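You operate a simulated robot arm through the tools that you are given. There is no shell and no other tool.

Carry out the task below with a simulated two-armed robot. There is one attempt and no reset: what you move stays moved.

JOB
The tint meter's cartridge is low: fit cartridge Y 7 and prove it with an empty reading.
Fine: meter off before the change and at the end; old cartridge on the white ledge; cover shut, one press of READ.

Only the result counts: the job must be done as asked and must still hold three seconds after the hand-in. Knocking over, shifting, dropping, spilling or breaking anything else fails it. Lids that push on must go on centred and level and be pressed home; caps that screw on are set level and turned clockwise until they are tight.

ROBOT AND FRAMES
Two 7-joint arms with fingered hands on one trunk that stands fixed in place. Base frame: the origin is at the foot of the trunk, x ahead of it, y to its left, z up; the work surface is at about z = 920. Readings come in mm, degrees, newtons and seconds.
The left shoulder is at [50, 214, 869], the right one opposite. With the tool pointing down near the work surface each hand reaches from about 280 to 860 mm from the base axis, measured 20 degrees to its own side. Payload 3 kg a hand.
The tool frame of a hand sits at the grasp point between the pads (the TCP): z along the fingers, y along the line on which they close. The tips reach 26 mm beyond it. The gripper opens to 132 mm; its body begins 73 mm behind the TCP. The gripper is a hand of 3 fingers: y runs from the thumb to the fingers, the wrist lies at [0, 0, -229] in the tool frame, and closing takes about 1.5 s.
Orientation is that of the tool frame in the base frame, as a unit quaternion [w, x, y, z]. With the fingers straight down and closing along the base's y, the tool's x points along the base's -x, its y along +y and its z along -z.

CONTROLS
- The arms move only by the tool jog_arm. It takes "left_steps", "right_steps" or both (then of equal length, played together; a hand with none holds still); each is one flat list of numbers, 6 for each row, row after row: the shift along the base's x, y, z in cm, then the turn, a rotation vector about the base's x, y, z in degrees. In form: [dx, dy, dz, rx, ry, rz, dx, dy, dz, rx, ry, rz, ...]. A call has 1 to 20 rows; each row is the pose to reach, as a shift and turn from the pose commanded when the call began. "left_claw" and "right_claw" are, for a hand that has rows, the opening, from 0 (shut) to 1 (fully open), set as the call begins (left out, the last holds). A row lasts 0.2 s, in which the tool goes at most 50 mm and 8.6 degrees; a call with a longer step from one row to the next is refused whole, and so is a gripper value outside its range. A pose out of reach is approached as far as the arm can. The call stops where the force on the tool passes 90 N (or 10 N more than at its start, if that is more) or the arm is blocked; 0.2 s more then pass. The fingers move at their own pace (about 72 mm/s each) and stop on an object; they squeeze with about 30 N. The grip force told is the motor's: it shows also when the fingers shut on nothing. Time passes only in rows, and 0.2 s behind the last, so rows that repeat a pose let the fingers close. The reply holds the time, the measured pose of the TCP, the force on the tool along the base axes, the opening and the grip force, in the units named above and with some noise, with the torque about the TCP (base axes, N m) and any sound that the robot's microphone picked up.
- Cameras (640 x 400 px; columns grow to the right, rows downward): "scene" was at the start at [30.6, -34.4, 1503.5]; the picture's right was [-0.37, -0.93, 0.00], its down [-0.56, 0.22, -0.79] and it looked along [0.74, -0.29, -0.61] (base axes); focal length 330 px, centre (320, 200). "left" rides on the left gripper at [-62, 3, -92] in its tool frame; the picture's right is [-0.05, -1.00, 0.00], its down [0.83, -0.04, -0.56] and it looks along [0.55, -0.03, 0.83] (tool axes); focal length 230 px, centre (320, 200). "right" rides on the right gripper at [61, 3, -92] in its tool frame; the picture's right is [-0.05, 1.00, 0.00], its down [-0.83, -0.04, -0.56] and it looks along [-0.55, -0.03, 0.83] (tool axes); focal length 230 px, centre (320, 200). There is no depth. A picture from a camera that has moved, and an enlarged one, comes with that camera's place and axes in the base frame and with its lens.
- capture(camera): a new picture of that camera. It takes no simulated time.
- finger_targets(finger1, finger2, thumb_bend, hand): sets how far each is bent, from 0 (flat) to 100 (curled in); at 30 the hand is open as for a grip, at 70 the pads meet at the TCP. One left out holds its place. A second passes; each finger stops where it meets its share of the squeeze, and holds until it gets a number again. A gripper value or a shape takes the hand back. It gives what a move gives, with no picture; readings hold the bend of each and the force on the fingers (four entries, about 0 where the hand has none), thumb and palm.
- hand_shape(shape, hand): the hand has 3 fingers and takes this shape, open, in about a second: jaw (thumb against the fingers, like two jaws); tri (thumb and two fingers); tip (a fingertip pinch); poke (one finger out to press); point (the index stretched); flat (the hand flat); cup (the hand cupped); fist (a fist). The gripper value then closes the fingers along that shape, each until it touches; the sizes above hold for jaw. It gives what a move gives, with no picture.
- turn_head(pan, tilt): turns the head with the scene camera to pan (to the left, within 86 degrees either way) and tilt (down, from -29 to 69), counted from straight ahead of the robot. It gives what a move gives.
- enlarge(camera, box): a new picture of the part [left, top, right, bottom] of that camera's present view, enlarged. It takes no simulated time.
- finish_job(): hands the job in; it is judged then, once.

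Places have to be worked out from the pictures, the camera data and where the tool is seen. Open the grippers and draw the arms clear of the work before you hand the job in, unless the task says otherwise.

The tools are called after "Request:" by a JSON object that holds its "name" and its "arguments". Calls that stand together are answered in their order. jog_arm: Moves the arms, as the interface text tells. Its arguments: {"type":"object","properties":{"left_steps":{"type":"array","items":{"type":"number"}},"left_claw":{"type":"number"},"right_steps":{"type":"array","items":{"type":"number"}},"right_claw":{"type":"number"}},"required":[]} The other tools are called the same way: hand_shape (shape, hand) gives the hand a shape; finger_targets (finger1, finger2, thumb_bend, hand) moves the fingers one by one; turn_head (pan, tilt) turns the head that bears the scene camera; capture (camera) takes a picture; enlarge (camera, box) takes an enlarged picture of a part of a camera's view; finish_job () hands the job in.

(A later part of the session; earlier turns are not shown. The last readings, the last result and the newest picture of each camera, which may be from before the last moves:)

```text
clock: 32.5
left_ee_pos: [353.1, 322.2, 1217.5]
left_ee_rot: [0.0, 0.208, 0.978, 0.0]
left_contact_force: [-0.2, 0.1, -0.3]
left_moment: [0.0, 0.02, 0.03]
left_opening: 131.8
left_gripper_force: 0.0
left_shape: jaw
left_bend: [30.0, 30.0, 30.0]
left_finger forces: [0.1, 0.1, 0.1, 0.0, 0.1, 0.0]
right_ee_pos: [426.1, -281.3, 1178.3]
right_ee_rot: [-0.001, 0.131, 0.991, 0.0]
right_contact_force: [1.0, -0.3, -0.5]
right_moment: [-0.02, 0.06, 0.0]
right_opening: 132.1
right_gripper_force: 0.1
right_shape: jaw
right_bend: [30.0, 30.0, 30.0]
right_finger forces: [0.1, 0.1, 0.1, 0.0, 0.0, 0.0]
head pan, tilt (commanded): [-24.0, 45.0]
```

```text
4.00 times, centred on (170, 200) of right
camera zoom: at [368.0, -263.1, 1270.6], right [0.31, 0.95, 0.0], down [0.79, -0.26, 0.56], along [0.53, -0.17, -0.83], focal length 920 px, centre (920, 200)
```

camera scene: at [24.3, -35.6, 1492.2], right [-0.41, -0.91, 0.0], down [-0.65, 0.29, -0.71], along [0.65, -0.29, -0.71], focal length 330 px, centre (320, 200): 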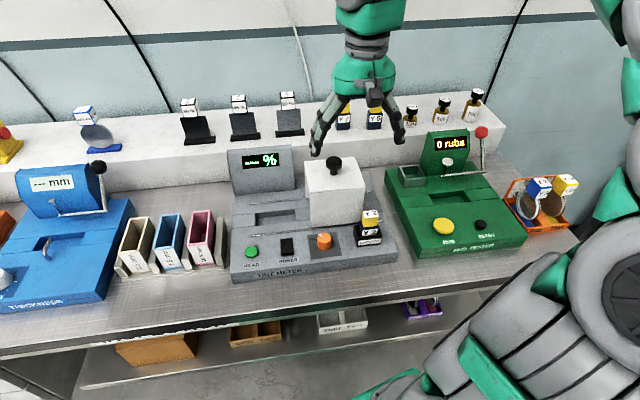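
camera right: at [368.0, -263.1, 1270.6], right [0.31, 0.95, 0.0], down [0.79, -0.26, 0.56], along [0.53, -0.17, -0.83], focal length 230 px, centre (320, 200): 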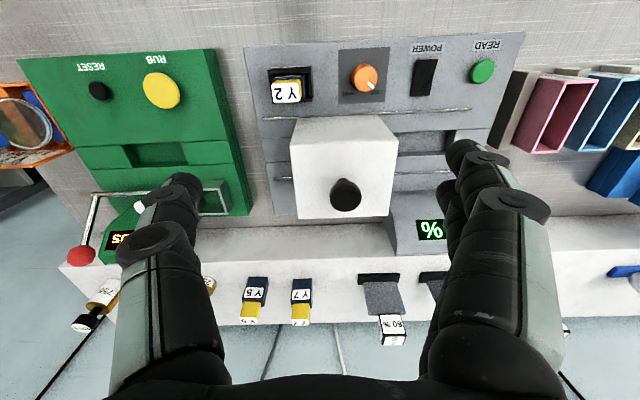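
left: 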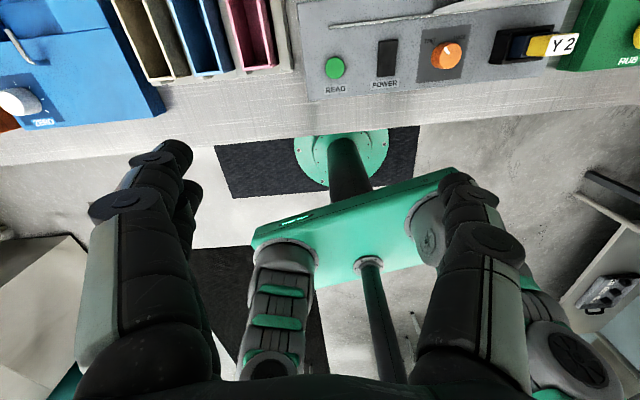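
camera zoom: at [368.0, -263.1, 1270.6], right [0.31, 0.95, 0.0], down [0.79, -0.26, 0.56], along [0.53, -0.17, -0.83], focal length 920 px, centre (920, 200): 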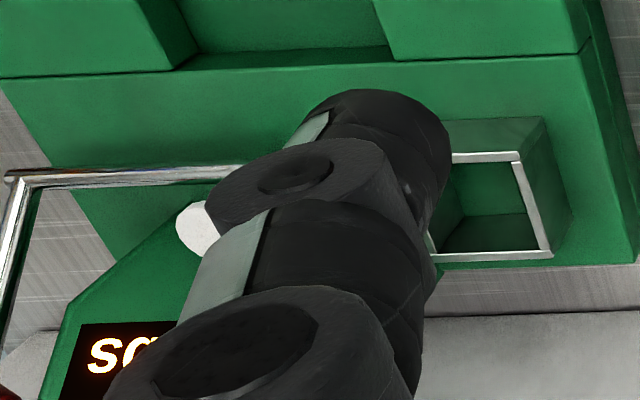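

The two fingers sit about ±12 mm in tool x against the thumb, so the jaw grip works on small parts. I bring the hand over the knob with a partly closed grip at safe height and check.

Request:
{"name": "jog_arm", "arguments": {"right_steps": [2.7, 0, 0, 0, 0, 0, 5.4, 0.1, -1, 0, 0, 0, 8.0, 0.1, -3, 0, 0, 0, 8.0, 0.1, -6, 0, 0, 0, 8.0, 0.1, -6, 0, 0, 0, 8.0, 0.1, -6, 0, 0, 0], "right_claw": 0.6}}

Request:
{"name": "capture", "arguments": {"camera": "right"}}

Request:
{"name": "enlarge", "arguments": {"camera": "scene", "box": [260, 80, 420, 230]}}

```text
clock: 33.9
left_ee_pos: [353.1, 322.8, 1219.3]
left_ee_rot: [-0.001, 0.208, 0.978, 0.0]
left_contact_force: [-0.7, 0.7, 0.6]
left_moment: [0.01, -0.01, 0.02]
left_opening: 131.9
left_gripper_force: 0.1
left_shape: jaw
left_bend: [30.0, 30.0, 30.0]
left_finger forces: [0.0, 0.0, 0.0, 0.0, 0.0, 0.0]
right_ee_pos: [505.5, -280.3, 1118.3]
right_ee_rot: [0.0, 0.13, 0.991, 0.0]
right_contact_force: [0.2, -0.1, -0.7]
right_moment: [0.0, -0.01, -0.01]
right_opening: 79.7
right_gripper_force: 0.1
right_shape: jaw
right_bend: [71.0, 71.0, 71.0]
right_finger forces: [0.0, 0.1, 0.1, 0.0, 0.0, 0.0]
head pan, tilt (commanded): [-24.0, 45.0]
```

```text
taken
camera right: at [447.5, -262.1, 1210.8], right [0.31, 0.95, 0.0], down [0.79, -0.26, 0.56], along [0.53, -0.17, -0.83], focal length 230 px, centre (320, 200)
```

right: 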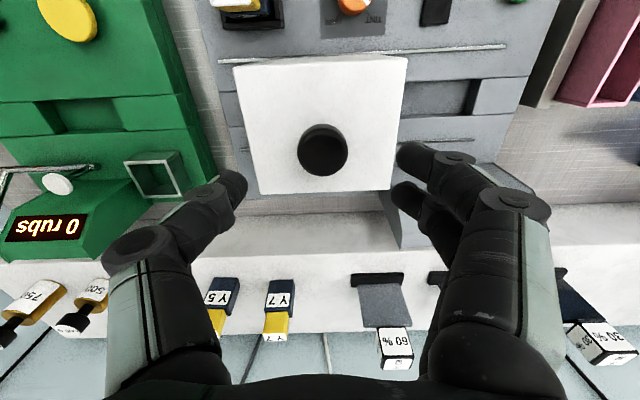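

```text
2.67 times, centred on (340, 155) of scene
camera zoom: at [24.3, -35.6, 1492.2], right [-0.41, -0.91, 0.0], down [-0.65, 0.29, -0.71], along [0.65, -0.29, -0.71], focal length 881 px, centre (267, 320)
```

zoom: 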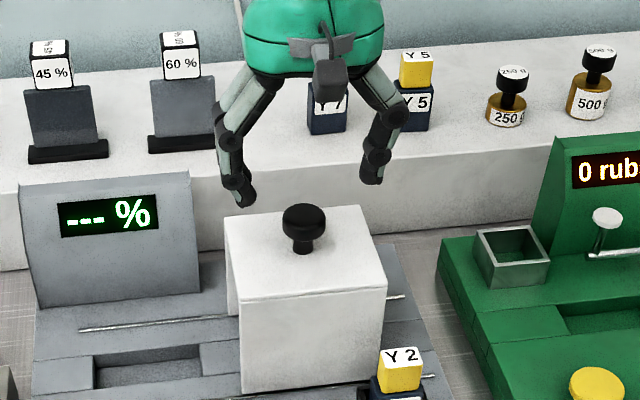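

The knob at ≈(504,-279) lies centred between thumb and fingers. I descend until the tips are a few mm above the cover's top (TCP z ≈ 1060).

Request:
{"name": "jog_arm", "arguments": {"right_steps": [-0.1, 0.1, -2, 0, 0, 0, -0.1, 0.1, -4, 0, 0, 0, -0.1, 0.1, -5.2, 0, 0, 0, -0.1, 0.1, -5.8, 0, 0, 0, -0.1, 0.1, -5.8, 0, 0, 0]}}

Request:
{"name": "capture", "arguments": {"camera": "right"}}

Request:
{"name": "enlarge", "arguments": {"camera": "scene", "box": [260, 110, 420, 230]}}

```text
clock: 35.1
left_ee_pos: [351.6, 323.3, 1219.0]
left_ee_rot: [0.0, 0.208, 0.978, 0.0]
left_contact_force: [-0.1, 1.0, 0.0]
left_moment: [0.0, 0.0, -0.01]
left_opening: 131.8
left_gripper_force: 0.1
left_shape: jaw
left_bend: [30.0, 30.0, 30.0]
left_finger forces: [0.0, 0.0, 0.1, 0.1, 0.0, 0.0]
right_ee_pos: [506.0, -279.8, 1062.0]
right_ee_rot: [0.001, 0.131, 0.991, 0.001]
right_contact_force: [-4.8, 1.4, 41.5]
right_moment: [0.99, -0.11, 0.26]
right_opening: 77.2
right_gripper_force: 0.1
right_shape: jaw
right_bend: [73.0, 73.0, 71.0]
right_finger forces: [15.9, 15.0, 0.0, 0.0, 10.1, 0.0]
head pan, tilt (commanded): [-24.0, 45.0]
```

```text
taken
camera right: at [446.9, -260.1, 1154.4], right [0.31, 0.95, 0.0], down [0.79, -0.26, 0.56], along [0.53, -0.17, -0.83], focal length 230 px, centre (320, 200)
```

right: 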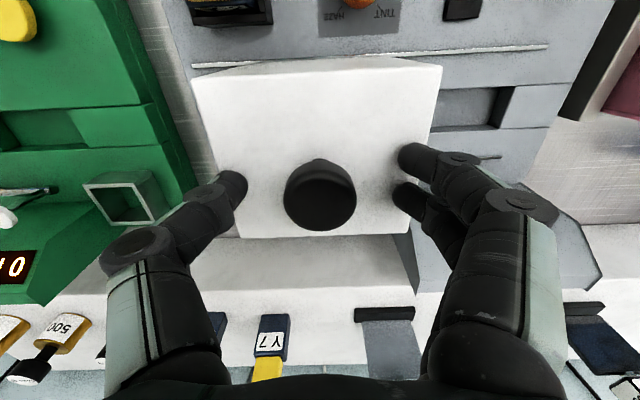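

```text
3.33 times, centred on (340, 170) of scene
camera zoom: at [23.8, -35.4, 1492.3], right [-0.41, -0.91, 0.0], down [-0.65, 0.29, -0.71], along [0.65, -0.29, -0.71], focal length 1101 px, centre (253, 300)
```

zoom: 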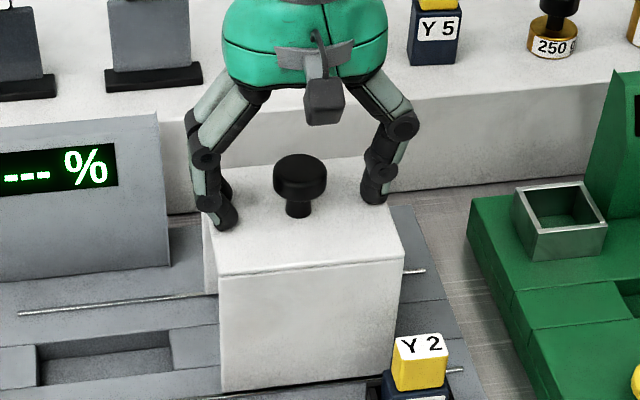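

Tips touched the cover's top (41 N) at TCP z 1062. I raise to about 1067 and close on the knob.

Request:
{"name": "jog_arm", "arguments": {"right_steps": [0, 0, 0.4, 0, 0, 0, 0, 0, 0.7, 0, 0, 0]}}

Request:
{"name": "jog_arm", "arguments": {"right_steps": [0, 0, 0, 0, 0, 0, 0, 0, 0, 0, 0, 0, 0, 0, 0, 0, 0, 0, 0, 0, 0, 0, 0, 0, 0, 0, 0, 0, 0, 0, 0, 0, 0, 0, 0, 0], "right_claw": 0.15}}

Request:
{"name": "capture", "arguments": {"camera": "right"}}

Request:
{"name": "enlarge", "arguments": {"camera": "scene", "box": [260, 110, 420, 230]}}

```text
clock: 35.7
left_ee_pos: [353.1, 322.7, 1218.8]
left_ee_rot: [0.0, 0.208, 0.978, 0.0]
left_contact_force: [0.1, 0.0, 0.8]
left_moment: [0.0, 0.03, 0.0]
left_opening: 131.8
left_gripper_force: 0.0
left_shape: jaw
left_bend: [30.0, 30.0, 30.0]
left_finger forces: [0.0, 0.0, 0.0, 0.1, 0.0, 0.0]
right_ee_pos: [505.8, -278.7, 1067.8]
right_ee_rot: [-0.001, 0.13, 0.991, 0.0]
right_contact_force: [-0.1, 1.5, 0.4]
right_moment: [-0.01, 0.05, 0.04]
right_opening: 79.3
right_gripper_force: 0.1
right_shape: jaw
right_bend: [71.0, 71.0, 71.0]
right_finger forces: [0.0, 0.0, 0.0, 0.1, 0.0, 0.0]
head pan, tilt (commanded): [-24.0, 45.0]
```

```text
clock: 37.1
left_ee_pos: [353.2, 323.9, 1219.7]
left_ee_rot: [0.0, 0.207, 0.978, 0.0]
left_contact_force: [0.4, 0.4, 0.4]
left_moment: [0.0, -0.02, -0.01]
left_opening: 131.7
left_gripper_force: 0.1
left_shape: jaw
left_bend: [30.0, 30.0, 30.0]
left_finger forces: [0.0, 0.0, 0.0, 0.0, 0.0, 0.0]
right_ee_pos: [506.8, -278.6, 1068.3]
right_ee_rot: [0.0, 0.131, 0.991, -0.001]
right_contact_force: [4.7, -2.7, -15.3]
right_moment: [-0.07, -0.07, 0.03]
right_opening: 22.7
right_gripper_force: 30.0
right_shape: jaw
right_bend: [73.0, 73.0, 70.0]
right_finger forces: [14.6, 13.4, 0.0, 0.0, 27.4, 0.0]
head pan, tilt (commanded): [-24.0, 45.0]
```

```text
taken
camera right: at [447.5, -260.4, 1160.0], right [0.31, 0.95, 0.0], down [0.79, -0.26, 0.55], along [0.53, -0.17, -0.83], focal length 230 px, centre (320, 200)
```

right: 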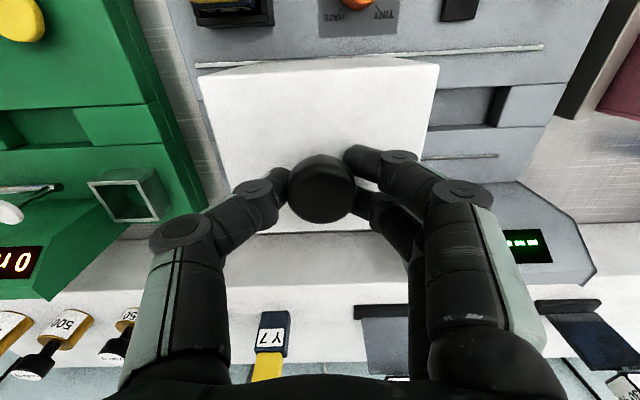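

```text
3.33 times, centred on (340, 170) of scene
camera zoom: at [24.5, -35.7, 1492.2], right [-0.41, -0.91, 0.0], down [-0.65, 0.29, -0.71], along [0.65, -0.29, -0.71], focal length 1101 px, centre (253, 300)
```

zoom: 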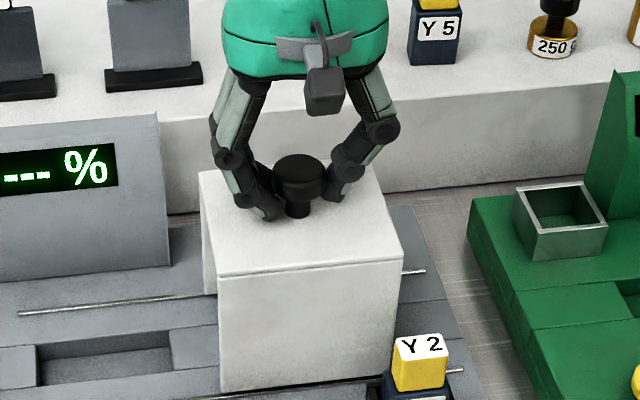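

The fingers hold the knob around its stem (30 N grip). I slide left along the rails by 30 mm first and check the motion and forces.

Request:
{"name": "jog_arm", "arguments": {"right_steps": [0.26, 0.97, 0, 0, 0, 0, 0.52, 1.93, 0, 0, 0, 0, 0.78, 2.9, 0, 0, 0, 0]}}

Request:
{"name": "enlarge", "arguments": {"camera": "scene", "box": [240, 110, 400, 230]}}

```text
clock: 37.9
left_ee_pos: [353.4, 323.1, 1218.7]
left_ee_rot: [0.0, 0.208, 0.978, 0.0]
left_contact_force: [0.4, -0.5, -0.3]
left_moment: [0.02, 0.03, 0.0]
left_opening: 131.9
left_gripper_force: 0.0
left_shape: jaw
left_bend: [30.0, 30.0, 30.0]
left_finger forces: [0.0, 0.0, 0.0, 0.0, 0.1, 0.1]
right_ee_pos: [515.0, -249.7, 1068.2]
right_ee_rot: [0.001, 0.131, 0.991, 0.0]
right_contact_force: [10.3, -4.1, -10.5]
right_moment: [-0.09, -0.17, 0.04]
right_opening: 22.8
right_gripper_force: 29.7
right_shape: jaw
right_bend: [73.0, 73.0, 70.0]
right_finger forces: [13.2, 14.1, 0.0, 0.0, 28.0, 0.1]
head pan, tilt (commanded): [-24.0, 45.0]
```

```text
3.33 times, centred on (320, 170) of scene
camera zoom: at [24.6, -35.7, 1492.2], right [-0.41, -0.91, 0.0], down [-0.65, 0.29, -0.71], along [0.65, -0.29, -0.71], focal length 1101 px, centre (320, 300)
```

zoom: 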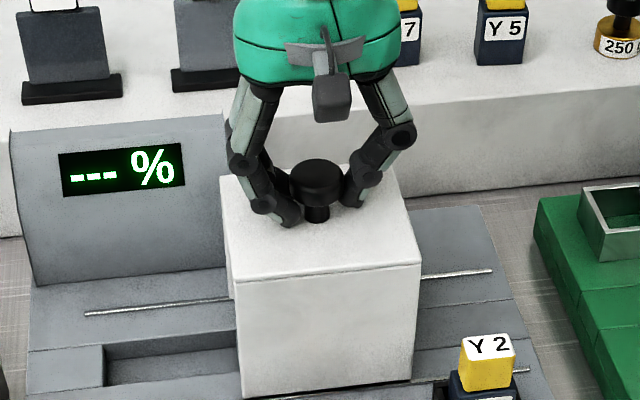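

The cover slides well; a slight +x side force suggests the rails run a touch more toward +x (≈16°). I continue with that correction, 60 mm more.

Request:
{"name": "jog_arm", "arguments": {"right_steps": [0.4, 0.96, 0, 0, 0, 0, 0.68, 1.92, 0, 0, 0, 0, 0.96, 2.88, 0, 0, 0, 0, 1.25, 3.85, 0, 0, 0, 0, 1.5, 4.8, 0, 0, 0, 0, 1.8, 5.77, 0, 0, 0, 0]}}

Request:
{"name": "enlarge", "arguments": {"camera": "scene", "box": [220, 110, 380, 270]}}

```text
clock: 39.3
left_ee_pos: [353.1, 322.5, 1219.2]
left_ee_rot: [0.0, 0.208, 0.978, -0.001]
left_contact_force: [0.4, 0.1, -0.2]
left_moment: [0.03, 0.04, 0.0]
left_opening: 131.8
left_gripper_force: 0.0
left_shape: jaw
left_bend: [30.0, 30.0, 30.0]
left_finger forces: [0.0, 0.0, 0.1, 0.0, 0.0, 0.0]
right_ee_pos: [532.3, -191.7, 1068.7]
right_ee_rot: [-0.001, 0.131, 0.991, 0.0]
right_contact_force: [-14.1, 2.6, -18.3]
right_moment: [-0.03, 0.21, 0.05]
right_opening: 22.2
right_gripper_force: 29.2
right_shape: jaw
right_bend: [72.0, 73.0, 70.0]
right_finger forces: [16.6, 10.3, 0.0, 0.0, 25.0, 0.0]
head pan, tilt (commanded): [-24.0, 45.0]
```

```text
2.50 times, centred on (300, 190) of scene
camera zoom: at [24.2, -35.6, 1492.2], right [-0.41, -0.91, 0.0], down [-0.65, 0.29, -0.71], along [0.65, -0.29, -0.71], focal length 826 px, centre (370, 225)
```

zoom: 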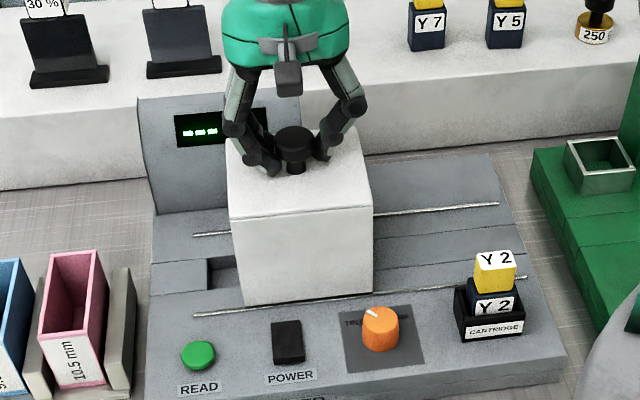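

Slightly over-corrected (-14 N); the true direction is about 15.7°. I continue 33 mm with a 1 mm lateral correction.

Request:
{"name": "jog_arm", "arguments": {"right_steps": [0.15, 0.9, 0, 0, 0, 0, 0.4, 1.8, 0, 0, 0, 0, 0.65, 2.6, 0, 0, 0, 0, 0.8, 3.2, 0, 0, 0, 0]}}

Request:
{"name": "enlarge", "arguments": {"camera": "scene", "box": [200, 110, 360, 270]}}

Request:
{"name": "capture", "arguments": {"camera": "right"}}

```text
clock: 40.3
left_ee_pos: [353.8, 322.7, 1217.6]
left_ee_rot: [0.0, 0.207, 0.978, 0.0]
left_contact_force: [0.7, 0.1, 0.4]
left_moment: [0.02, 0.0, 0.0]
left_opening: 131.7
left_gripper_force: 0.1
left_shape: jaw
left_bend: [30.0, 30.0, 30.0]
left_finger forces: [0.0, 0.0, 0.0, 0.1, 0.0, 0.1]
right_ee_pos: [540.8, -159.7, 1069.1]
right_ee_rot: [-0.001, 0.131, 0.991, 0.0]
right_contact_force: [-11.7, 2.3, -20.2]
right_moment: [-0.01, 0.14, 0.0]
right_opening: 22.0
right_gripper_force: 30.3
right_shape: jaw
right_bend: [72.0, 72.0, 70.0]
right_finger forces: [16.4, 11.4, 0.0, 0.1, 24.9, 0.0]
head pan, tilt (commanded): [-24.0, 45.0]
```

```text
2.50 times, centred on (280, 190) of scene
camera zoom: at [24.3, -35.6, 1492.2], right [-0.41, -0.91, 0.0], down [-0.65, 0.29, -0.71], along [0.65, -0.29, -0.71], focal length 826 px, centre (420, 225)
```

zoom: 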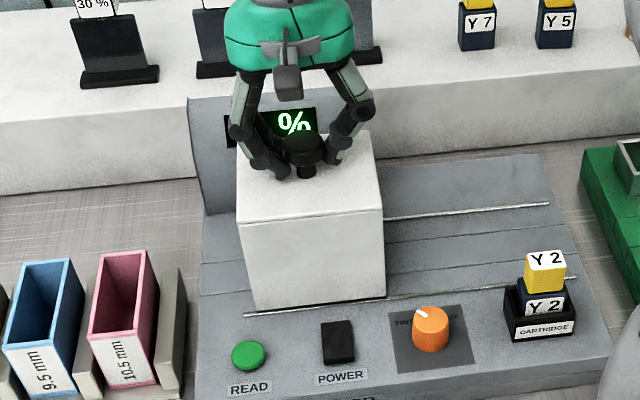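

```text
taken
camera right: at [481.5, -140.6, 1160.6], right [0.31, 0.95, 0.0], down [0.79, -0.26, 0.55], along [0.53, -0.17, -0.83], focal length 230 px, centre (320, 200)
```

right: 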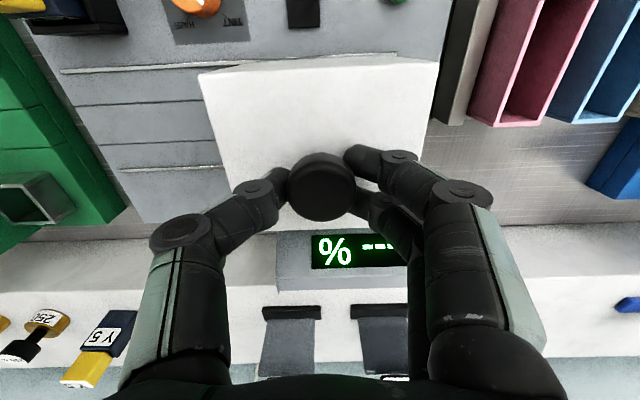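

The cover now nearly reaches the rails' left end. I creep on in small steps, watching for the stop.

Request:
{"name": "jog_arm", "arguments": {"right_steps": [0.05, 0.25, 0, 0, 0, 0, 0.1, 0.5, 0, 0, 0, 0, 0.15, 0.75, 0, 0, 0, 0]}}

Request:
{"name": "enlarge", "arguments": {"camera": "scene", "box": [220, 190, 300, 240]}}

```text
clock: 41.1
left_ee_pos: [354.1, 322.9, 1218.5]
left_ee_rot: [-0.001, 0.208, 0.978, 0.0]
left_contact_force: [0.7, 0.0, 0.7]
left_moment: [0.02, 0.0, -0.02]
left_opening: 131.8
left_gripper_force: 0.2
left_shape: jaw
left_bend: [30.0, 30.0, 30.0]
left_finger forces: [0.0, 0.0, 0.1, 0.0, 0.0, 0.1]
right_ee_pos: [543.0, -152.0, 1068.8]
right_ee_rot: [0.0, 0.13, 0.991, 0.0]
right_contact_force: [-6.4, 0.7, -21.7]
right_moment: [-0.01, 0.09, 0.01]
right_opening: 21.7
right_gripper_force: 29.8
right_shape: jaw
right_bend: [72.0, 72.0, 70.0]
right_finger forces: [16.1, 12.6, 0.1, 0.1, 25.4, 0.0]
head pan, tilt (commanded): [-24.0, 45.0]
```

```text
8.00 times, centred on (260, 215) of scene
camera zoom: at [24.4, -35.6, 1492.2], right [-0.41, -0.91, 0.0], down [-0.65, 0.29, -0.71], along [0.65, -0.29, -0.71], focal length 2643 px, centre (800, 80)
```

zoom: 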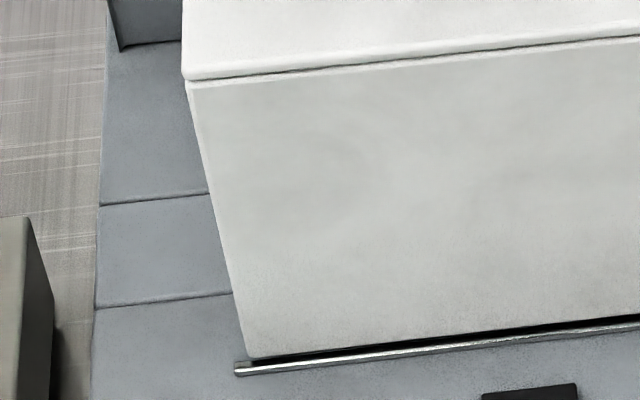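

The cover's left edge is within about 2 mm of the rail's end, no stop felt yet. I creep another few mm.

Request:
{"name": "jog_arm", "arguments": {"right_steps": [0.04, 0.2, 0, 0, 0, 0, 0.09, 0.4, 0, 0, 0, 0, 0.09, 0.4, 0, 0, 0, 0]}}

Request:
{"name": "enlarge", "arguments": {"camera": "scene", "box": [220, 190, 300, 240]}}

```text
clock: 41.9
left_ee_pos: [353.2, 323.3, 1219.8]
left_ee_rot: [0.0, 0.209, 0.978, 0.0]
left_contact_force: [0.6, -1.0, -0.3]
left_moment: [-0.02, -0.02, 0.0]
left_opening: 131.7
left_gripper_force: 0.0
left_shape: jaw
left_bend: [30.0, 30.0, 30.0]
left_finger forces: [0.0, 0.0, 0.0, 0.0, 0.1, 0.0]
right_ee_pos: [543.5, -149.6, 1067.9]
right_ee_rot: [0.0, 0.13, 0.991, 0.0]
right_contact_force: [-7.0, -5.9, -14.3]
right_moment: [-0.09, 0.08, 0.06]
right_opening: 21.8
right_gripper_force: 30.1
right_shape: jaw
right_bend: [72.0, 72.0, 70.0]
right_finger forces: [14.8, 11.7, 0.0, 0.0, 29.9, 0.1]
head pan, tilt (commanded): [-24.0, 45.0]
```

```text
8.00 times, centred on (260, 215) of scene
camera zoom: at [24.3, -35.7, 1492.2], right [-0.41, -0.91, 0.0], down [-0.65, 0.29, -0.71], along [0.65, -0.29, -0.71], focal length 2643 px, centre (800, 80)
```

zoom: 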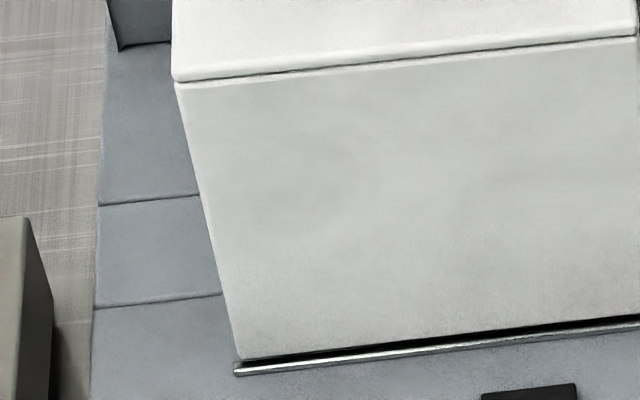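

Resistance begins (Fy -6 N). I push 3 mm more to confirm the end stop.

Request:
{"name": "jog_arm", "arguments": {"right_steps": [0.04, 0.15, 0, 0, 0, 0, 0.08, 0.3, 0, 0, 0, 0, 0.08, 0.3, 0, 0, 0, 0]}}

Request:
{"name": "enlarge", "arguments": {"camera": "scene", "box": [220, 190, 300, 240]}}

```text
clock: 42.7
left_ee_pos: [353.7, 322.0, 1219.5]
left_ee_rot: [0.0, 0.208, 0.978, 0.0]
left_contact_force: [-0.2, -0.5, 0.4]
left_moment: [0.02, 0.0, -0.02]
left_opening: 131.9
left_gripper_force: 0.0
left_shape: jaw
left_bend: [30.0, 30.0, 30.0]
left_finger forces: [0.0, 0.0, 0.0, 0.0, 0.1, 0.0]
right_ee_pos: [544.5, -145.6, 1067.8]
right_ee_rot: [0.001, 0.13, 0.991, 0.0]
right_contact_force: [-2.3, -17.9, -11.9]
right_moment: [-0.37, 0.09, 0.06]
right_opening: 21.5
right_gripper_force: 30.2
right_shape: jaw
right_bend: [72.0, 72.0, 70.0]
right_finger forces: [12.5, 11.2, 0.1, 0.1, 34.8, 0.1]
head pan, tilt (commanded): [-24.0, 45.0]
```

```text
8.00 times, centred on (260, 215) of scene
camera zoom: at [24.4, -35.9, 1492.2], right [-0.41, -0.91, 0.0], down [-0.65, 0.29, -0.71], along [0.65, -0.29, -0.71], focal length 2643 px, centre (800, 80)
```

zoom: 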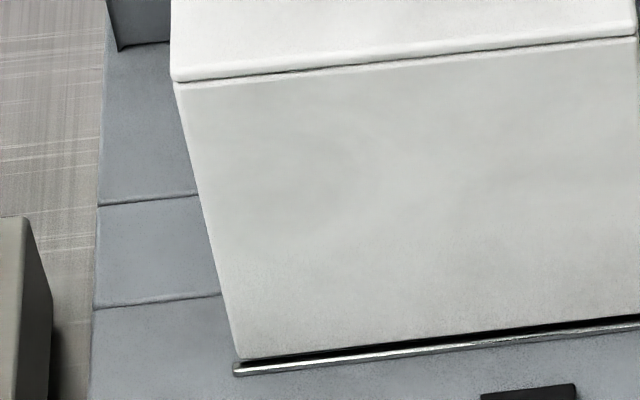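

The cover no longer moves and the force rose to 18 N: it is at its end stop, shut. I relax the push, open the fingers and rise.

Request:
{"name": "jog_arm", "arguments": {"right_steps": [-0.06, -0.2, 0, 0, 0, 0, -0.08, -0.28, -0.05, 0, 0, 0]}}

Request:
{"name": "jog_arm", "arguments": {"right_steps": [0, 0, 0, 0, 0, 0, 0, 0, 0, 0, 0, 0, 0, 0, 0, 0, 0, 0, 0, 0, 0, 0, 0, 0, 0, 0, 2, 0, 0, 0, 0, 0, 5, 0, 0, 0, 0, 0, 9, 0, 0, 0, 0, 0, 11, 0, 0, 0], "right_claw": 0.6}}

Request:
{"name": "capture", "arguments": {"camera": "scene"}}

Request:
{"name": "enlarge", "arguments": {"camera": "scene", "box": [220, 190, 300, 240]}}

```text
clock: 43.3
left_ee_pos: [353.1, 323.1, 1218.5]
left_ee_rot: [-0.001, 0.208, 0.978, -0.001]
left_contact_force: [0.5, -0.5, -0.1]
left_moment: [0.02, -0.02, 0.01]
left_opening: 131.9
left_gripper_force: 0.0
left_shape: jaw
left_bend: [30.0, 30.0, 30.0]
left_finger forces: [0.0, 0.0, 0.0, 0.0, 0.0, 0.0]
right_ee_pos: [542.4, -146.8, 1068.3]
right_ee_rot: [-0.001, 0.131, 0.991, 0.0]
right_contact_force: [7.3, -6.0, -13.0]
right_moment: [-0.24, -0.12, 0.02]
right_opening: 20.9
right_gripper_force: 30.2
right_shape: jaw
right_bend: [72.0, 72.0, 70.0]
right_finger forces: [15.0, 15.7, 0.1, 0.0, 29.0, 0.0]
head pan, tilt (commanded): [-24.0, 45.0]
```

```text
clock: 45.1
left_ee_pos: [353.6, 322.4, 1218.6]
left_ee_rot: [0.001, 0.208, 0.978, 0.0]
left_contact_force: [0.5, 0.0, -0.3]
left_moment: [0.0, 0.02, -0.01]
left_opening: 131.8
left_gripper_force: 0.1
left_shape: jaw
left_bend: [30.0, 30.0, 30.0]
left_finger forces: [0.0, 0.0, 0.0, 0.0, 0.1, 0.0]
right_ee_pos: [543.0, -147.2, 1177.0]
right_ee_rot: [0.001, 0.131, 0.991, 0.0]
right_contact_force: [0.2, -0.3, 0.1]
right_moment: [-0.03, 0.0, -0.02]
right_opening: 79.1
right_gripper_force: 0.1
right_shape: jaw
right_bend: [71.0, 71.0, 71.0]
right_finger forces: [0.0, 0.1, 0.1, 0.0, 0.1, 0.0]
head pan, tilt (commanded): [-24.0, 45.0]
```

```text
taken
camera scene: at [24.3, -35.6, 1492.2], right [-0.41, -0.91, 0.0], down [-0.65, 0.29, -0.71], along [0.65, -0.29, -0.71], focal length 330 px, centre (320, 200)
```

scene: 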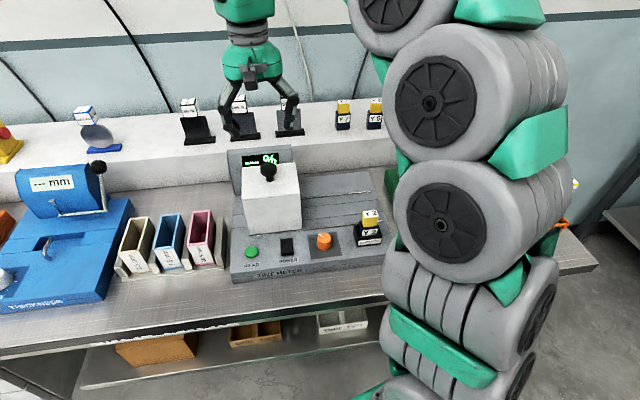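

```text
8.00 times, centred on (260, 215) of scene
camera zoom: at [24.3, -35.6, 1492.2], right [-0.41, -0.91, 0.0], down [-0.65, 0.29, -0.71], along [0.65, -0.29, -0.71], focal length 2643 px, centre (800, 80)
```

zoom: 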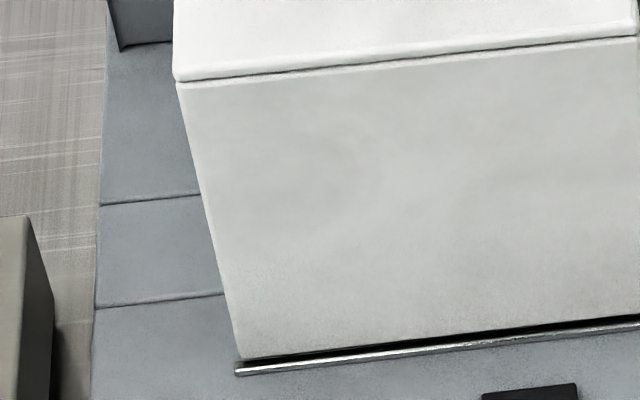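

Cover is shut over the well. Now I move over cartridge Y 2 (head at about (396.5,-311)) at height and look.

Request:
{"name": "jog_arm", "arguments": {"right_steps": [-2.4, -2.7, 0, 0, 0, 0, -4.9, -5.4, 0, 0, 0, 0, -7.3, -8.2, 0, 0, 0, 0, -9.8, -10.9, -2, 0, 0, -0.3, -12.2, -13.6, -4.5, 0, 0, -0.6, -14.65, -16.4, -7, 0, 0, -0.6, -14.65, -16.4, -9, 0, 0, -0.6, -14.65, -16.4, -9, 0, 0, -0.6], "right_claw": 0.5}}

Request:
{"name": "capture", "arguments": {"camera": "right"}}

Request:
{"name": "enlarge", "arguments": {"camera": "right", "box": [240, 80, 400, 200]}}

Request:
{"name": "enlarge", "arguments": {"camera": "scene", "box": [320, 130, 448, 250]}}

```text
clock: 46.9
left_ee_pos: [351.9, 322.8, 1219.4]
left_ee_rot: [0.0, 0.207, 0.978, 0.0]
left_contact_force: [-0.6, -0.9, 0.5]
left_moment: [0.01, 0.01, 0.05]
left_opening: 132.1
left_gripper_force: 0.1
left_shape: jaw
left_bend: [30.0, 30.0, 30.0]
left_finger forces: [0.0, 0.0, 0.0, 0.0, 0.0, 0.1]
right_ee_pos: [397.2, -312.5, 1087.2]
right_ee_rot: [-0.001, 0.136, 0.991, -0.001]
right_contact_force: [0.1, -0.1, 0.6]
right_moment: [0.01, -0.01, -0.01]
right_opening: 66.4
right_gripper_force: 0.0
right_shape: jaw
right_bend: [73.0, 73.0, 70.0]
right_finger forces: [0.0, 0.1, 0.1, 0.1, 0.0, 0.0]
head pan, tilt (commanded): [-24.0, 45.0]
```

```text
taken
camera right: at [338.3, -292.9, 1179.1], right [0.32, 0.95, 0.0], down [0.79, -0.27, 0.56], along [0.53, -0.18, -0.83], focal length 230 px, centre (320, 200)
```

right: 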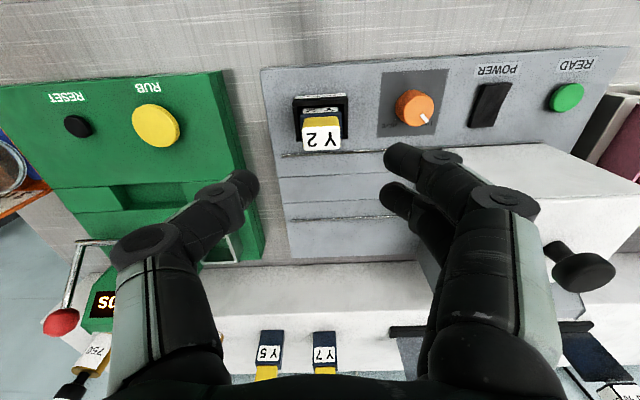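

```text
3.33 times, centred on (320, 140) of right
camera zoom: at [338.3, -292.9, 1179.1], right [0.32, 0.95, 0.0], down [0.79, -0.27, 0.56], along [0.53, -0.18, -0.83], focal length 767 px, centre (320, 400)
```

zoom: 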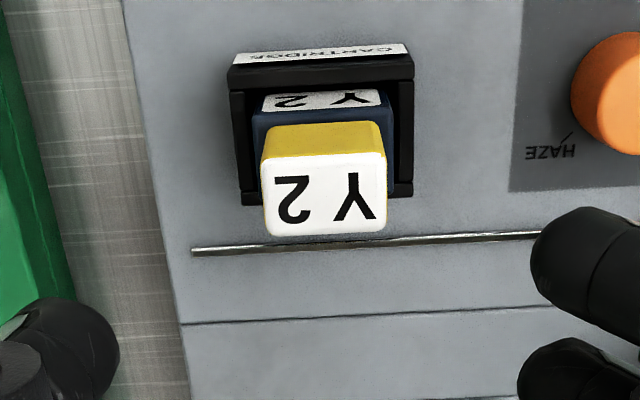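

```text
3.33 times, centred on (384, 190) of scene
camera zoom: at [24.3, -35.6, 1492.2], right [-0.41, -0.91, 0.0], down [-0.65, 0.29, -0.71], along [0.65, -0.29, -0.71], focal length 1101 px, centre (107, 233)
```

zoom: 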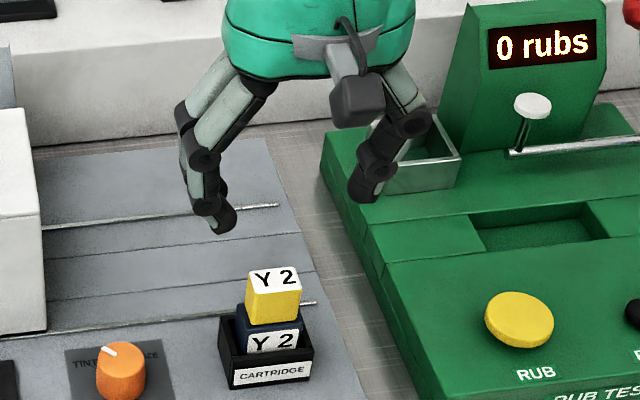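

Y 2's head is centred under the grip within 2 mm. I descend to TCP z ≈ 1004 so the pads flank the yellow head.

Request:
{"name": "jog_arm", "arguments": {"right_steps": [-0.05, 0.1, -3, 0, 0, 0, -0.05, 0.1, -6, 0, 0, 0, -0.05, 0.1, -7.5, 0, 0, 0, -0.05, 0.1, -8.2, 0, 0, 0, -0.05, 0.1, -8.2, 0, 0, 0]}}

Request:
{"name": "capture", "arguments": {"camera": "right"}}

Request:
{"name": "enlarge", "arguments": {"camera": "scene", "box": [320, 150, 448, 250]}}

```text
clock: 48.1
left_ee_pos: [353.1, 323.0, 1218.5]
left_ee_rot: [0.0, 0.208, 0.978, 0.0]
left_contact_force: [0.5, 0.1, 0.2]
left_moment: [0.02, 0.0, 0.0]
left_opening: 131.8
left_gripper_force: 0.0
left_shape: jaw
left_bend: [30.0, 30.0, 30.0]
left_finger forces: [0.0, 0.1, 0.1, 0.0, 0.1, 0.1]
right_ee_pos: [397.3, -311.3, 1004.8]
right_ee_rot: [0.001, 0.136, 0.991, 0.0]
right_contact_force: [-0.6, -0.1, 0.0]
right_moment: [0.01, 0.02, 0.01]
right_opening: 66.6
right_gripper_force: 0.0
right_shape: jaw
right_bend: [73.0, 73.0, 70.0]
right_finger forces: [0.1, 0.0, 0.0, 0.0, 0.1, 0.1]
head pan, tilt (commanded): [-24.0, 45.0]
```

```text
taken
camera right: at [337.8, -291.9, 1097.4], right [0.32, 0.95, 0.0], down [0.79, -0.26, 0.56], along [0.53, -0.18, -0.83], focal length 230 px, centre (320, 200)
```

right: 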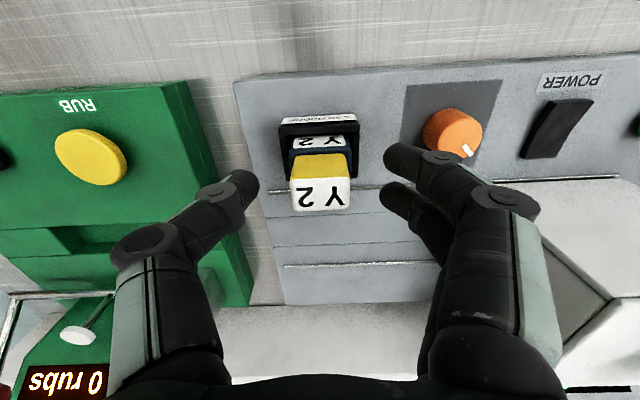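

```text
4.00 times, centred on (384, 200) of scene
camera zoom: at [24.3, -35.6, 1492.2], right [-0.41, -0.91, 0.0], down [-0.65, 0.29, -0.71], along [0.65, -0.29, -0.71], focal length 1322 px, centre (64, 200)
```

zoom: 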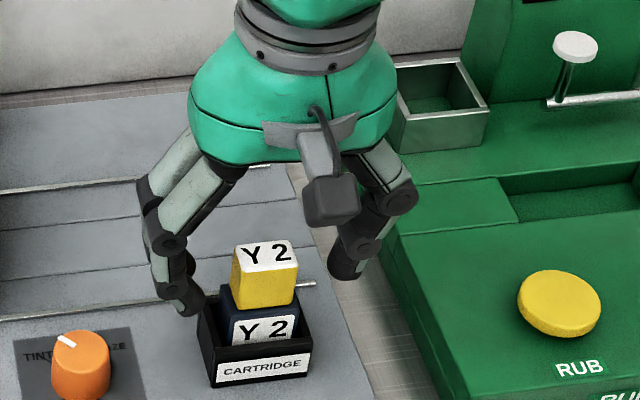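

The head lies centred between the pads. I close the grip on it.

Request:
{"name": "jog_arm", "arguments": {"right_steps": [0, 0, 0, 0, 0, 0, 0, 0, 0, 0, 0, 0, 0, 0, 0, 0, 0, 0, 0, 0, 0, 0, 0, 0, 0, 0, 0, 0, 0, 0, 0, 0, 0, 0, 0, 0], "right_claw": 0.1}}

Request:
{"name": "capture", "arguments": {"camera": "right"}}

Request:
{"name": "enlarge", "arguments": {"camera": "scene", "box": [320, 150, 448, 250]}}

```text
clock: 49.5
left_ee_pos: [352.4, 323.0, 1218.7]
left_ee_rot: [0.001, 0.208, 0.978, 0.001]
left_contact_force: [-0.2, -0.1, 0.1]
left_moment: [0.0, 0.02, -0.02]
left_opening: 131.9
left_gripper_force: 0.0
left_shape: jaw
left_bend: [30.0, 30.0, 30.0]
left_finger forces: [0.1, 0.0, 0.0, 0.0, 0.0, 0.0]
right_ee_pos: [396.7, -311.5, 1005.4]
right_ee_rot: [-0.001, 0.135, 0.991, 0.0]
right_contact_force: [-0.3, -0.5, -0.3]
right_moment: [0.01, 0.02, 0.04]
right_opening: 23.8
right_gripper_force: 29.9
right_shape: jaw
right_bend: [73.0, 73.0, 70.0]
right_finger forces: [13.2, 13.8, 0.0, 0.0, 27.0, 0.0]
head pan, tilt (commanded): [-24.0, 45.0]
```

```text
taken
camera right: at [337.7, -291.8, 1097.4], right [0.32, 0.95, 0.0], down [0.79, -0.27, 0.56], along [0.53, -0.18, -0.83], focal length 230 px, centre (320, 200)
```

right: 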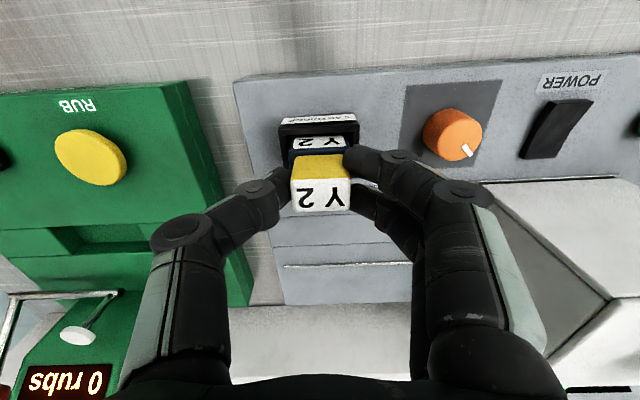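

```text
4.00 times, centred on (384, 200) of scene
camera zoom: at [24.3, -35.6, 1492.2], right [-0.41, -0.91, 0.0], down [-0.65, 0.29, -0.71], along [0.65, -0.29, -0.71], focal length 1322 px, centre (64, 200)
```

zoom: 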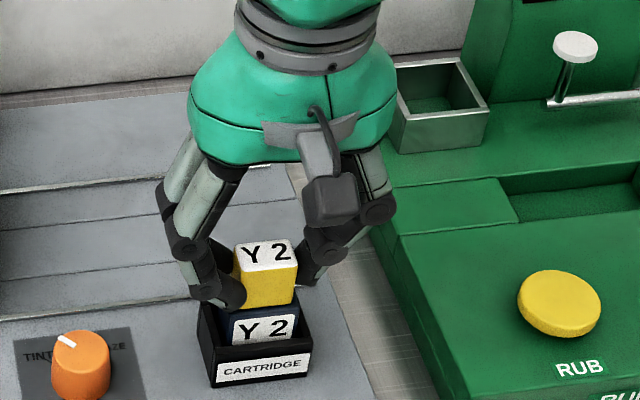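

Y 2 is gripped evenly (13+14 N against 27 N) with TCP at (396.7,-311.5,1005.4), which I note as the seated reference. I lift straight up slowly.

Request:
{"name": "jog_arm", "arguments": {"right_steps": [0, 0, 0.5, 0, 0, 0, 0, 0, 1.2, 0, 0, 0, 0, 0, 2.2, 0, 0, 0, 0, 0, 3.5, 0, 0, 0, 0, 0, 5, 0, 0, 0, 0, 0, 7, 0, 0, 0]}}

Request:
{"name": "capture", "arguments": {"camera": "right"}}

Request:
{"name": "enlarge", "arguments": {"camera": "scene", "box": [320, 130, 448, 250]}}

```text
clock: 50.9
left_ee_pos: [352.4, 322.9, 1219.6]
left_ee_rot: [-0.001, 0.208, 0.978, 0.001]
left_contact_force: [0.7, 0.0, -0.3]
left_moment: [0.0, 0.0, 0.01]
left_opening: 132.0
left_gripper_force: 0.0
left_shape: jaw
left_bend: [30.0, 30.0, 30.0]
left_finger forces: [0.0, 0.0, 0.0, 0.0, 0.0, 0.0]
right_ee_pos: [396.1, -311.2, 1077.4]
right_ee_rot: [0.001, 0.136, 0.991, 0.0]
right_contact_force: [0.4, 0.1, -0.9]
right_moment: [-0.04, -0.01, -0.02]
right_opening: 23.9
right_gripper_force: 30.2
right_shape: jaw
right_bend: [73.0, 73.0, 70.0]
right_finger forces: [13.2, 13.8, 0.0, 0.0, 27.0, 0.1]
head pan, tilt (commanded): [-24.0, 45.0]
```

```text
taken
camera right: at [337.4, -292.2, 1168.3], right [0.32, 0.95, 0.0], down [0.79, -0.27, 0.56], along [0.53, -0.18, -0.83], focal length 230 px, centre (320, 200)
```

right: 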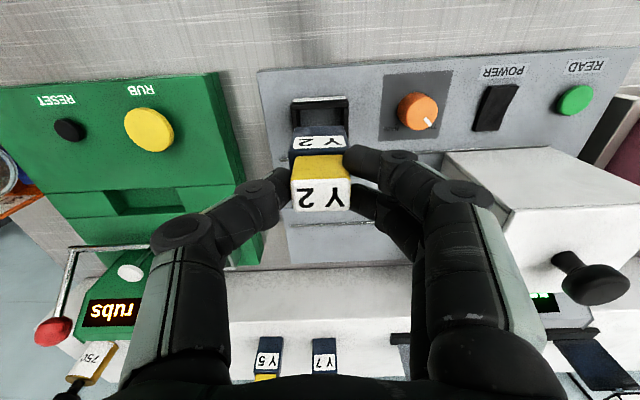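

```text
3.33 times, centred on (384, 190) of scene
camera zoom: at [24.3, -35.6, 1492.2], right [-0.41, -0.91, 0.0], down [-0.65, 0.29, -0.71], along [0.65, -0.29, -0.71], focal length 1101 px, centre (107, 233)
```

zoom: 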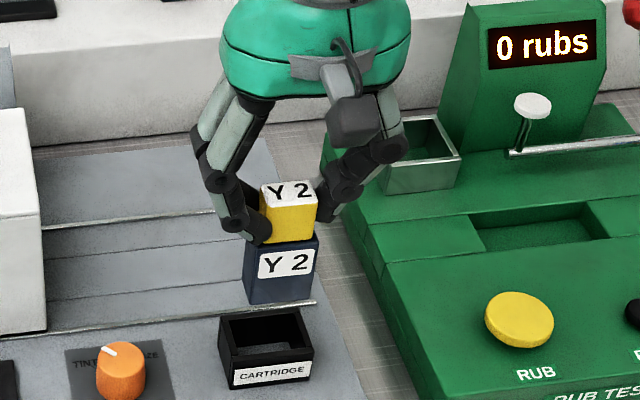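

Y 2 came out cleanly and hangs upright. I carry it high (bottom ≥1115) to a free spot at the front of the white ledge, left of Y 7, target about (708,-344).

Request:
{"name": "jog_arm", "arguments": {"right_steps": [1, 0, 4, 0, 0, 0, 3, -0.3, 8, 0, 0, 0, 6, -0.6, 11, 0, 0, 0, 10.5, -1.1, 12, 0, 0, 0, 15, -1.6, 12, 0, 0, 0, 19.5, -2.1, 12, 0, 0, 0, 24, -2.6, 12, 0, 0, 0, 28, -3, 12, 0, 0, 0, 31.2, -3.3, 12, 0, 0, 0, 31.2, -3.3, 12, 0, 0, 0]}}

Request:
{"name": "capture", "arguments": {"camera": "right"}}

Request:
{"name": "capture", "arguments": {"camera": "scene"}}

```text
clock: 53.1
left_ee_pos: [353.3, 322.5, 1218.8]
left_ee_rot: [0.0, 0.208, 0.978, -0.001]
left_contact_force: [1.2, 0.5, -0.7]
left_moment: [0.01, 0.03, -0.01]
left_opening: 131.9
left_gripper_force: 0.1
left_shape: jaw
left_bend: [30.0, 30.0, 30.0]
left_finger forces: [0.0, 0.0, 0.0, 0.1, 0.0, 0.0]
right_ee_pos: [658.1, -332.7, 1171.3]
right_ee_rot: [0.0, 0.136, 0.991, 0.0]
right_contact_force: [1.1, -0.5, -0.4]
right_moment: [0.02, -0.01, 0.01]
right_opening: 23.3
right_gripper_force: 30.3
right_shape: jaw
right_bend: [73.0, 73.0, 70.0]
right_finger forces: [12.6, 14.2, 0.0, 0.0, 27.0, 0.0]
right hand out of reach, approached as far as the arm can: row 7, 8, 9, 10
head pan, tilt (commanded): [-24.0, 45.0]
```

```text
taken
camera right: at [598.9, -313.1, 1263.3], right [0.32, 0.95, 0.0], down [0.79, -0.27, 0.56], along [0.53, -0.18, -0.83], focal length 230 px, centre (320, 200)
```

right: 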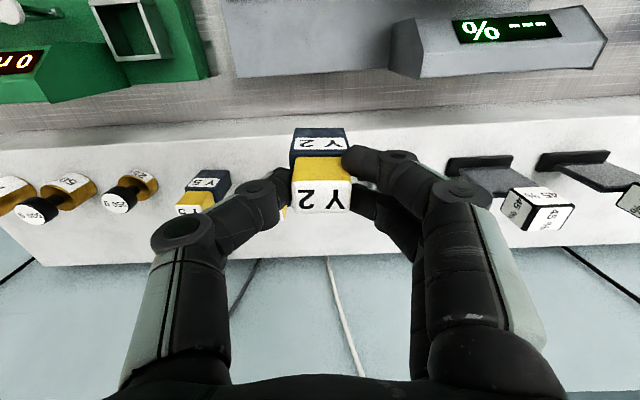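

```text
taken
camera scene: at [24.3, -35.6, 1492.2], right [-0.41, -0.91, 0.0], down [-0.65, 0.29, -0.71], along [0.65, -0.29, -0.71], focal length 330 px, centre (320, 200)
```

scene: 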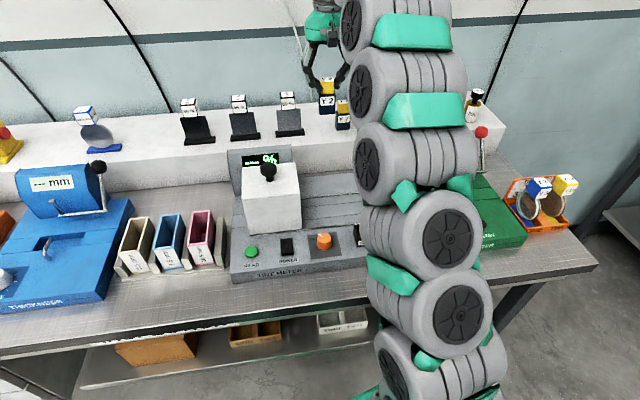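

The arm can't get that far at this height (stopped at (658,-333,1171)); lower down it reaches farther. I look closely at the ledge from here to fix the placing spot.

Request:
{"name": "enlarge", "arguments": {"camera": "right", "box": [160, 80, 480, 280]}}

Request:
{"name": "enlarge", "arguments": {"camera": "right", "box": [380, 100, 580, 240]}}

Request:
{"name": "enlarge", "arguments": {"camera": "scene", "box": [260, 60, 380, 140]}}

```text
2.00 times, centred on (320, 180) of right
camera zoom: at [598.9, -313.1, 1263.3], right [0.32, 0.95, 0.0], down [0.79, -0.27, 0.56], along [0.53, -0.18, -0.83], focal length 460 px, centre (320, 240)
```

zoom: 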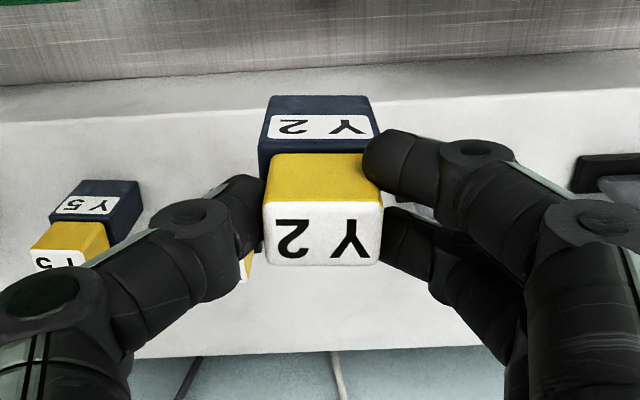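

```text
2.86 times, centred on (480, 170) of right
camera zoom: at [598.9, -313.1, 1263.3], right [0.32, 0.95, 0.0], down [0.79, -0.27, 0.56], along [0.53, -0.18, -0.83], focal length 657 px, centre (-137, 286)
```

zoom: 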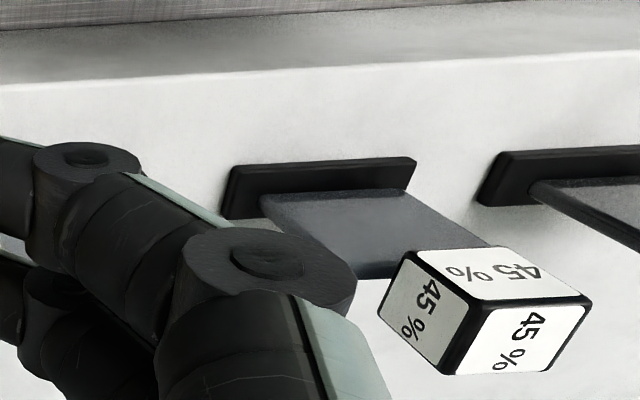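

```text
5.00 times, centred on (320, 100) of scene
camera zoom: at [24.3, -35.6, 1492.2], right [-0.41, -0.91, 0.0], down [-0.65, 0.29, -0.71], along [0.65, -0.29, -0.71], focal length 1652 px, centre (320, 700)
```

zoom: 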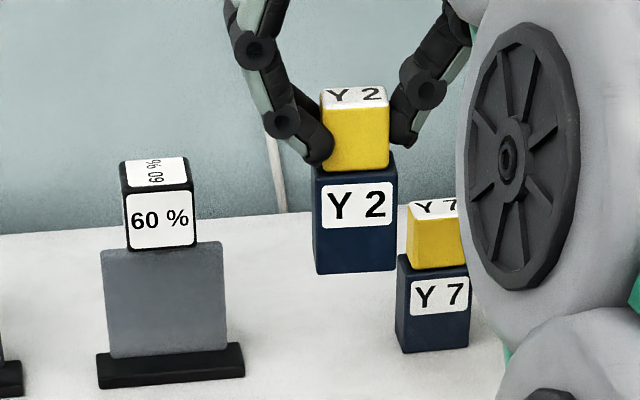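

The ledge top comes out nearer z ≈ 977, its front edge at about (684,-342). Because the last target was out of reach, I first make a small safe retreat to learn what the commanded pose now is.

Request:
{"name": "jog_arm", "arguments": {"right_steps": [-2.5, 0, -1.5, 0, 0, 0, -5, 0, -3, 0, 0, 0, -5, 0, -3, 0, 0, 0]}}

```text
clock: 53.9
left_ee_pos: [353.8, 322.6, 1219.3]
left_ee_rot: [0.0, 0.208, 0.978, -0.001]
left_contact_force: [-0.2, 0.2, 0.7]
left_moment: [-0.03, 0.0, 0.0]
left_opening: 131.7
left_gripper_force: 0.1
left_shape: jaw
left_bend: [30.0, 30.0, 30.0]
left_finger forces: [0.0, 0.0, 0.0, 0.0, 0.1, 0.0]
right_ee_pos: [606.9, -331.6, 1142.2]
right_ee_rot: [0.0, 0.137, 0.991, 0.001]
right_contact_force: [0.2, -0.5, -0.4]
right_moment: [-0.04, 0.01, 0.0]
right_opening: 23.1
right_gripper_force: 30.0
right_shape: jaw
right_bend: [73.0, 73.0, 70.0]
right_finger forces: [12.5, 14.3, 0.1, 0.0, 26.5, 0.0]
head pan, tilt (commanded): [-24.0, 45.0]
```

The commanded pose follows the arm's actual one. Now I go to (708,-350) with TCP z 1090, cartridge bottom about 33 mm above the ledge.

Request:
{"name": "jog_arm", "arguments": {"right_steps": [3, -0.5, -1.5, 0, 0, 0, 6, -1.1, -3, 0, 0, 0, 8.5, -1.5, -4.5, 0, 0, 0, 10.1, -1.85, -5.2, 0, 0, 0, 10.1, -1.85, -5.2, 0, 0, 0]}}

Request:
{"name": "capture", "arguments": {"camera": "right"}}

Request:
{"name": "enlarge", "arguments": {"camera": "scene", "box": [260, 60, 380, 140]}}

```text
clock: 55.1
left_ee_pos: [352.9, 323.2, 1219.2]
left_ee_rot: [0.001, 0.208, 0.978, 0.0]
left_contact_force: [0.1, -0.2, -0.9]
left_moment: [0.04, -0.02, 0.01]
left_opening: 132.0
left_gripper_force: 0.0
left_shape: jaw
left_bend: [30.0, 30.0, 30.0]
left_finger forces: [0.1, 0.1, 0.0, 0.0, 0.0, 0.0]
right_ee_pos: [706.6, -352.9, 1092.0]
right_ee_rot: [0.0, 0.136, 0.991, 0.0]
right_contact_force: [-0.2, 0.5, -0.9]
right_moment: [0.0, 0.01, 0.01]
right_opening: 23.1
right_gripper_force: 30.1
right_shape: jaw
right_bend: [73.0, 73.0, 70.0]
right_finger forces: [12.5, 14.4, 0.0, 0.0, 26.5, 0.0]
head pan, tilt (commanded): [-24.0, 45.0]
```

```text
taken
camera right: at [647.9, -332.7, 1183.1], right [0.32, 0.95, 0.0], down [0.79, -0.27, 0.56], along [0.53, -0.18, -0.83], focal length 230 px, centre (320, 200)
```

right: 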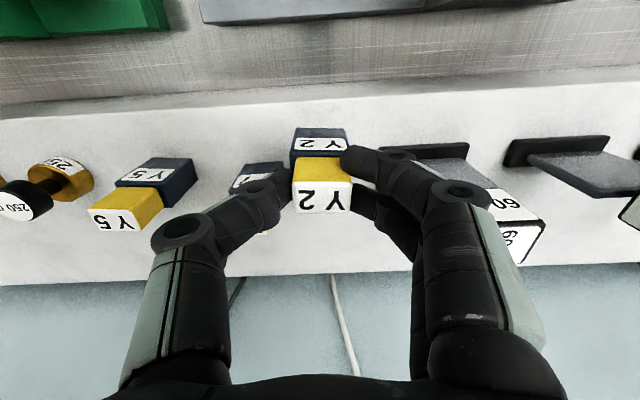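

```text
5.00 times, centred on (320, 100) of scene
camera zoom: at [24.3, -35.6, 1492.2], right [-0.41, -0.91, 0.0], down [-0.65, 0.29, -0.71], along [0.65, -0.29, -0.71], focal length 1652 px, centre (320, 700)
```

zoom: 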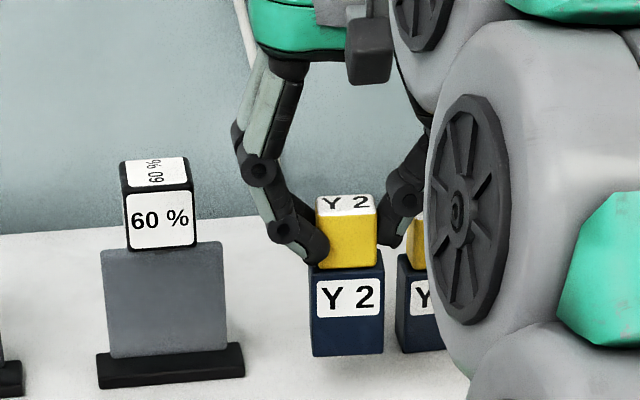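

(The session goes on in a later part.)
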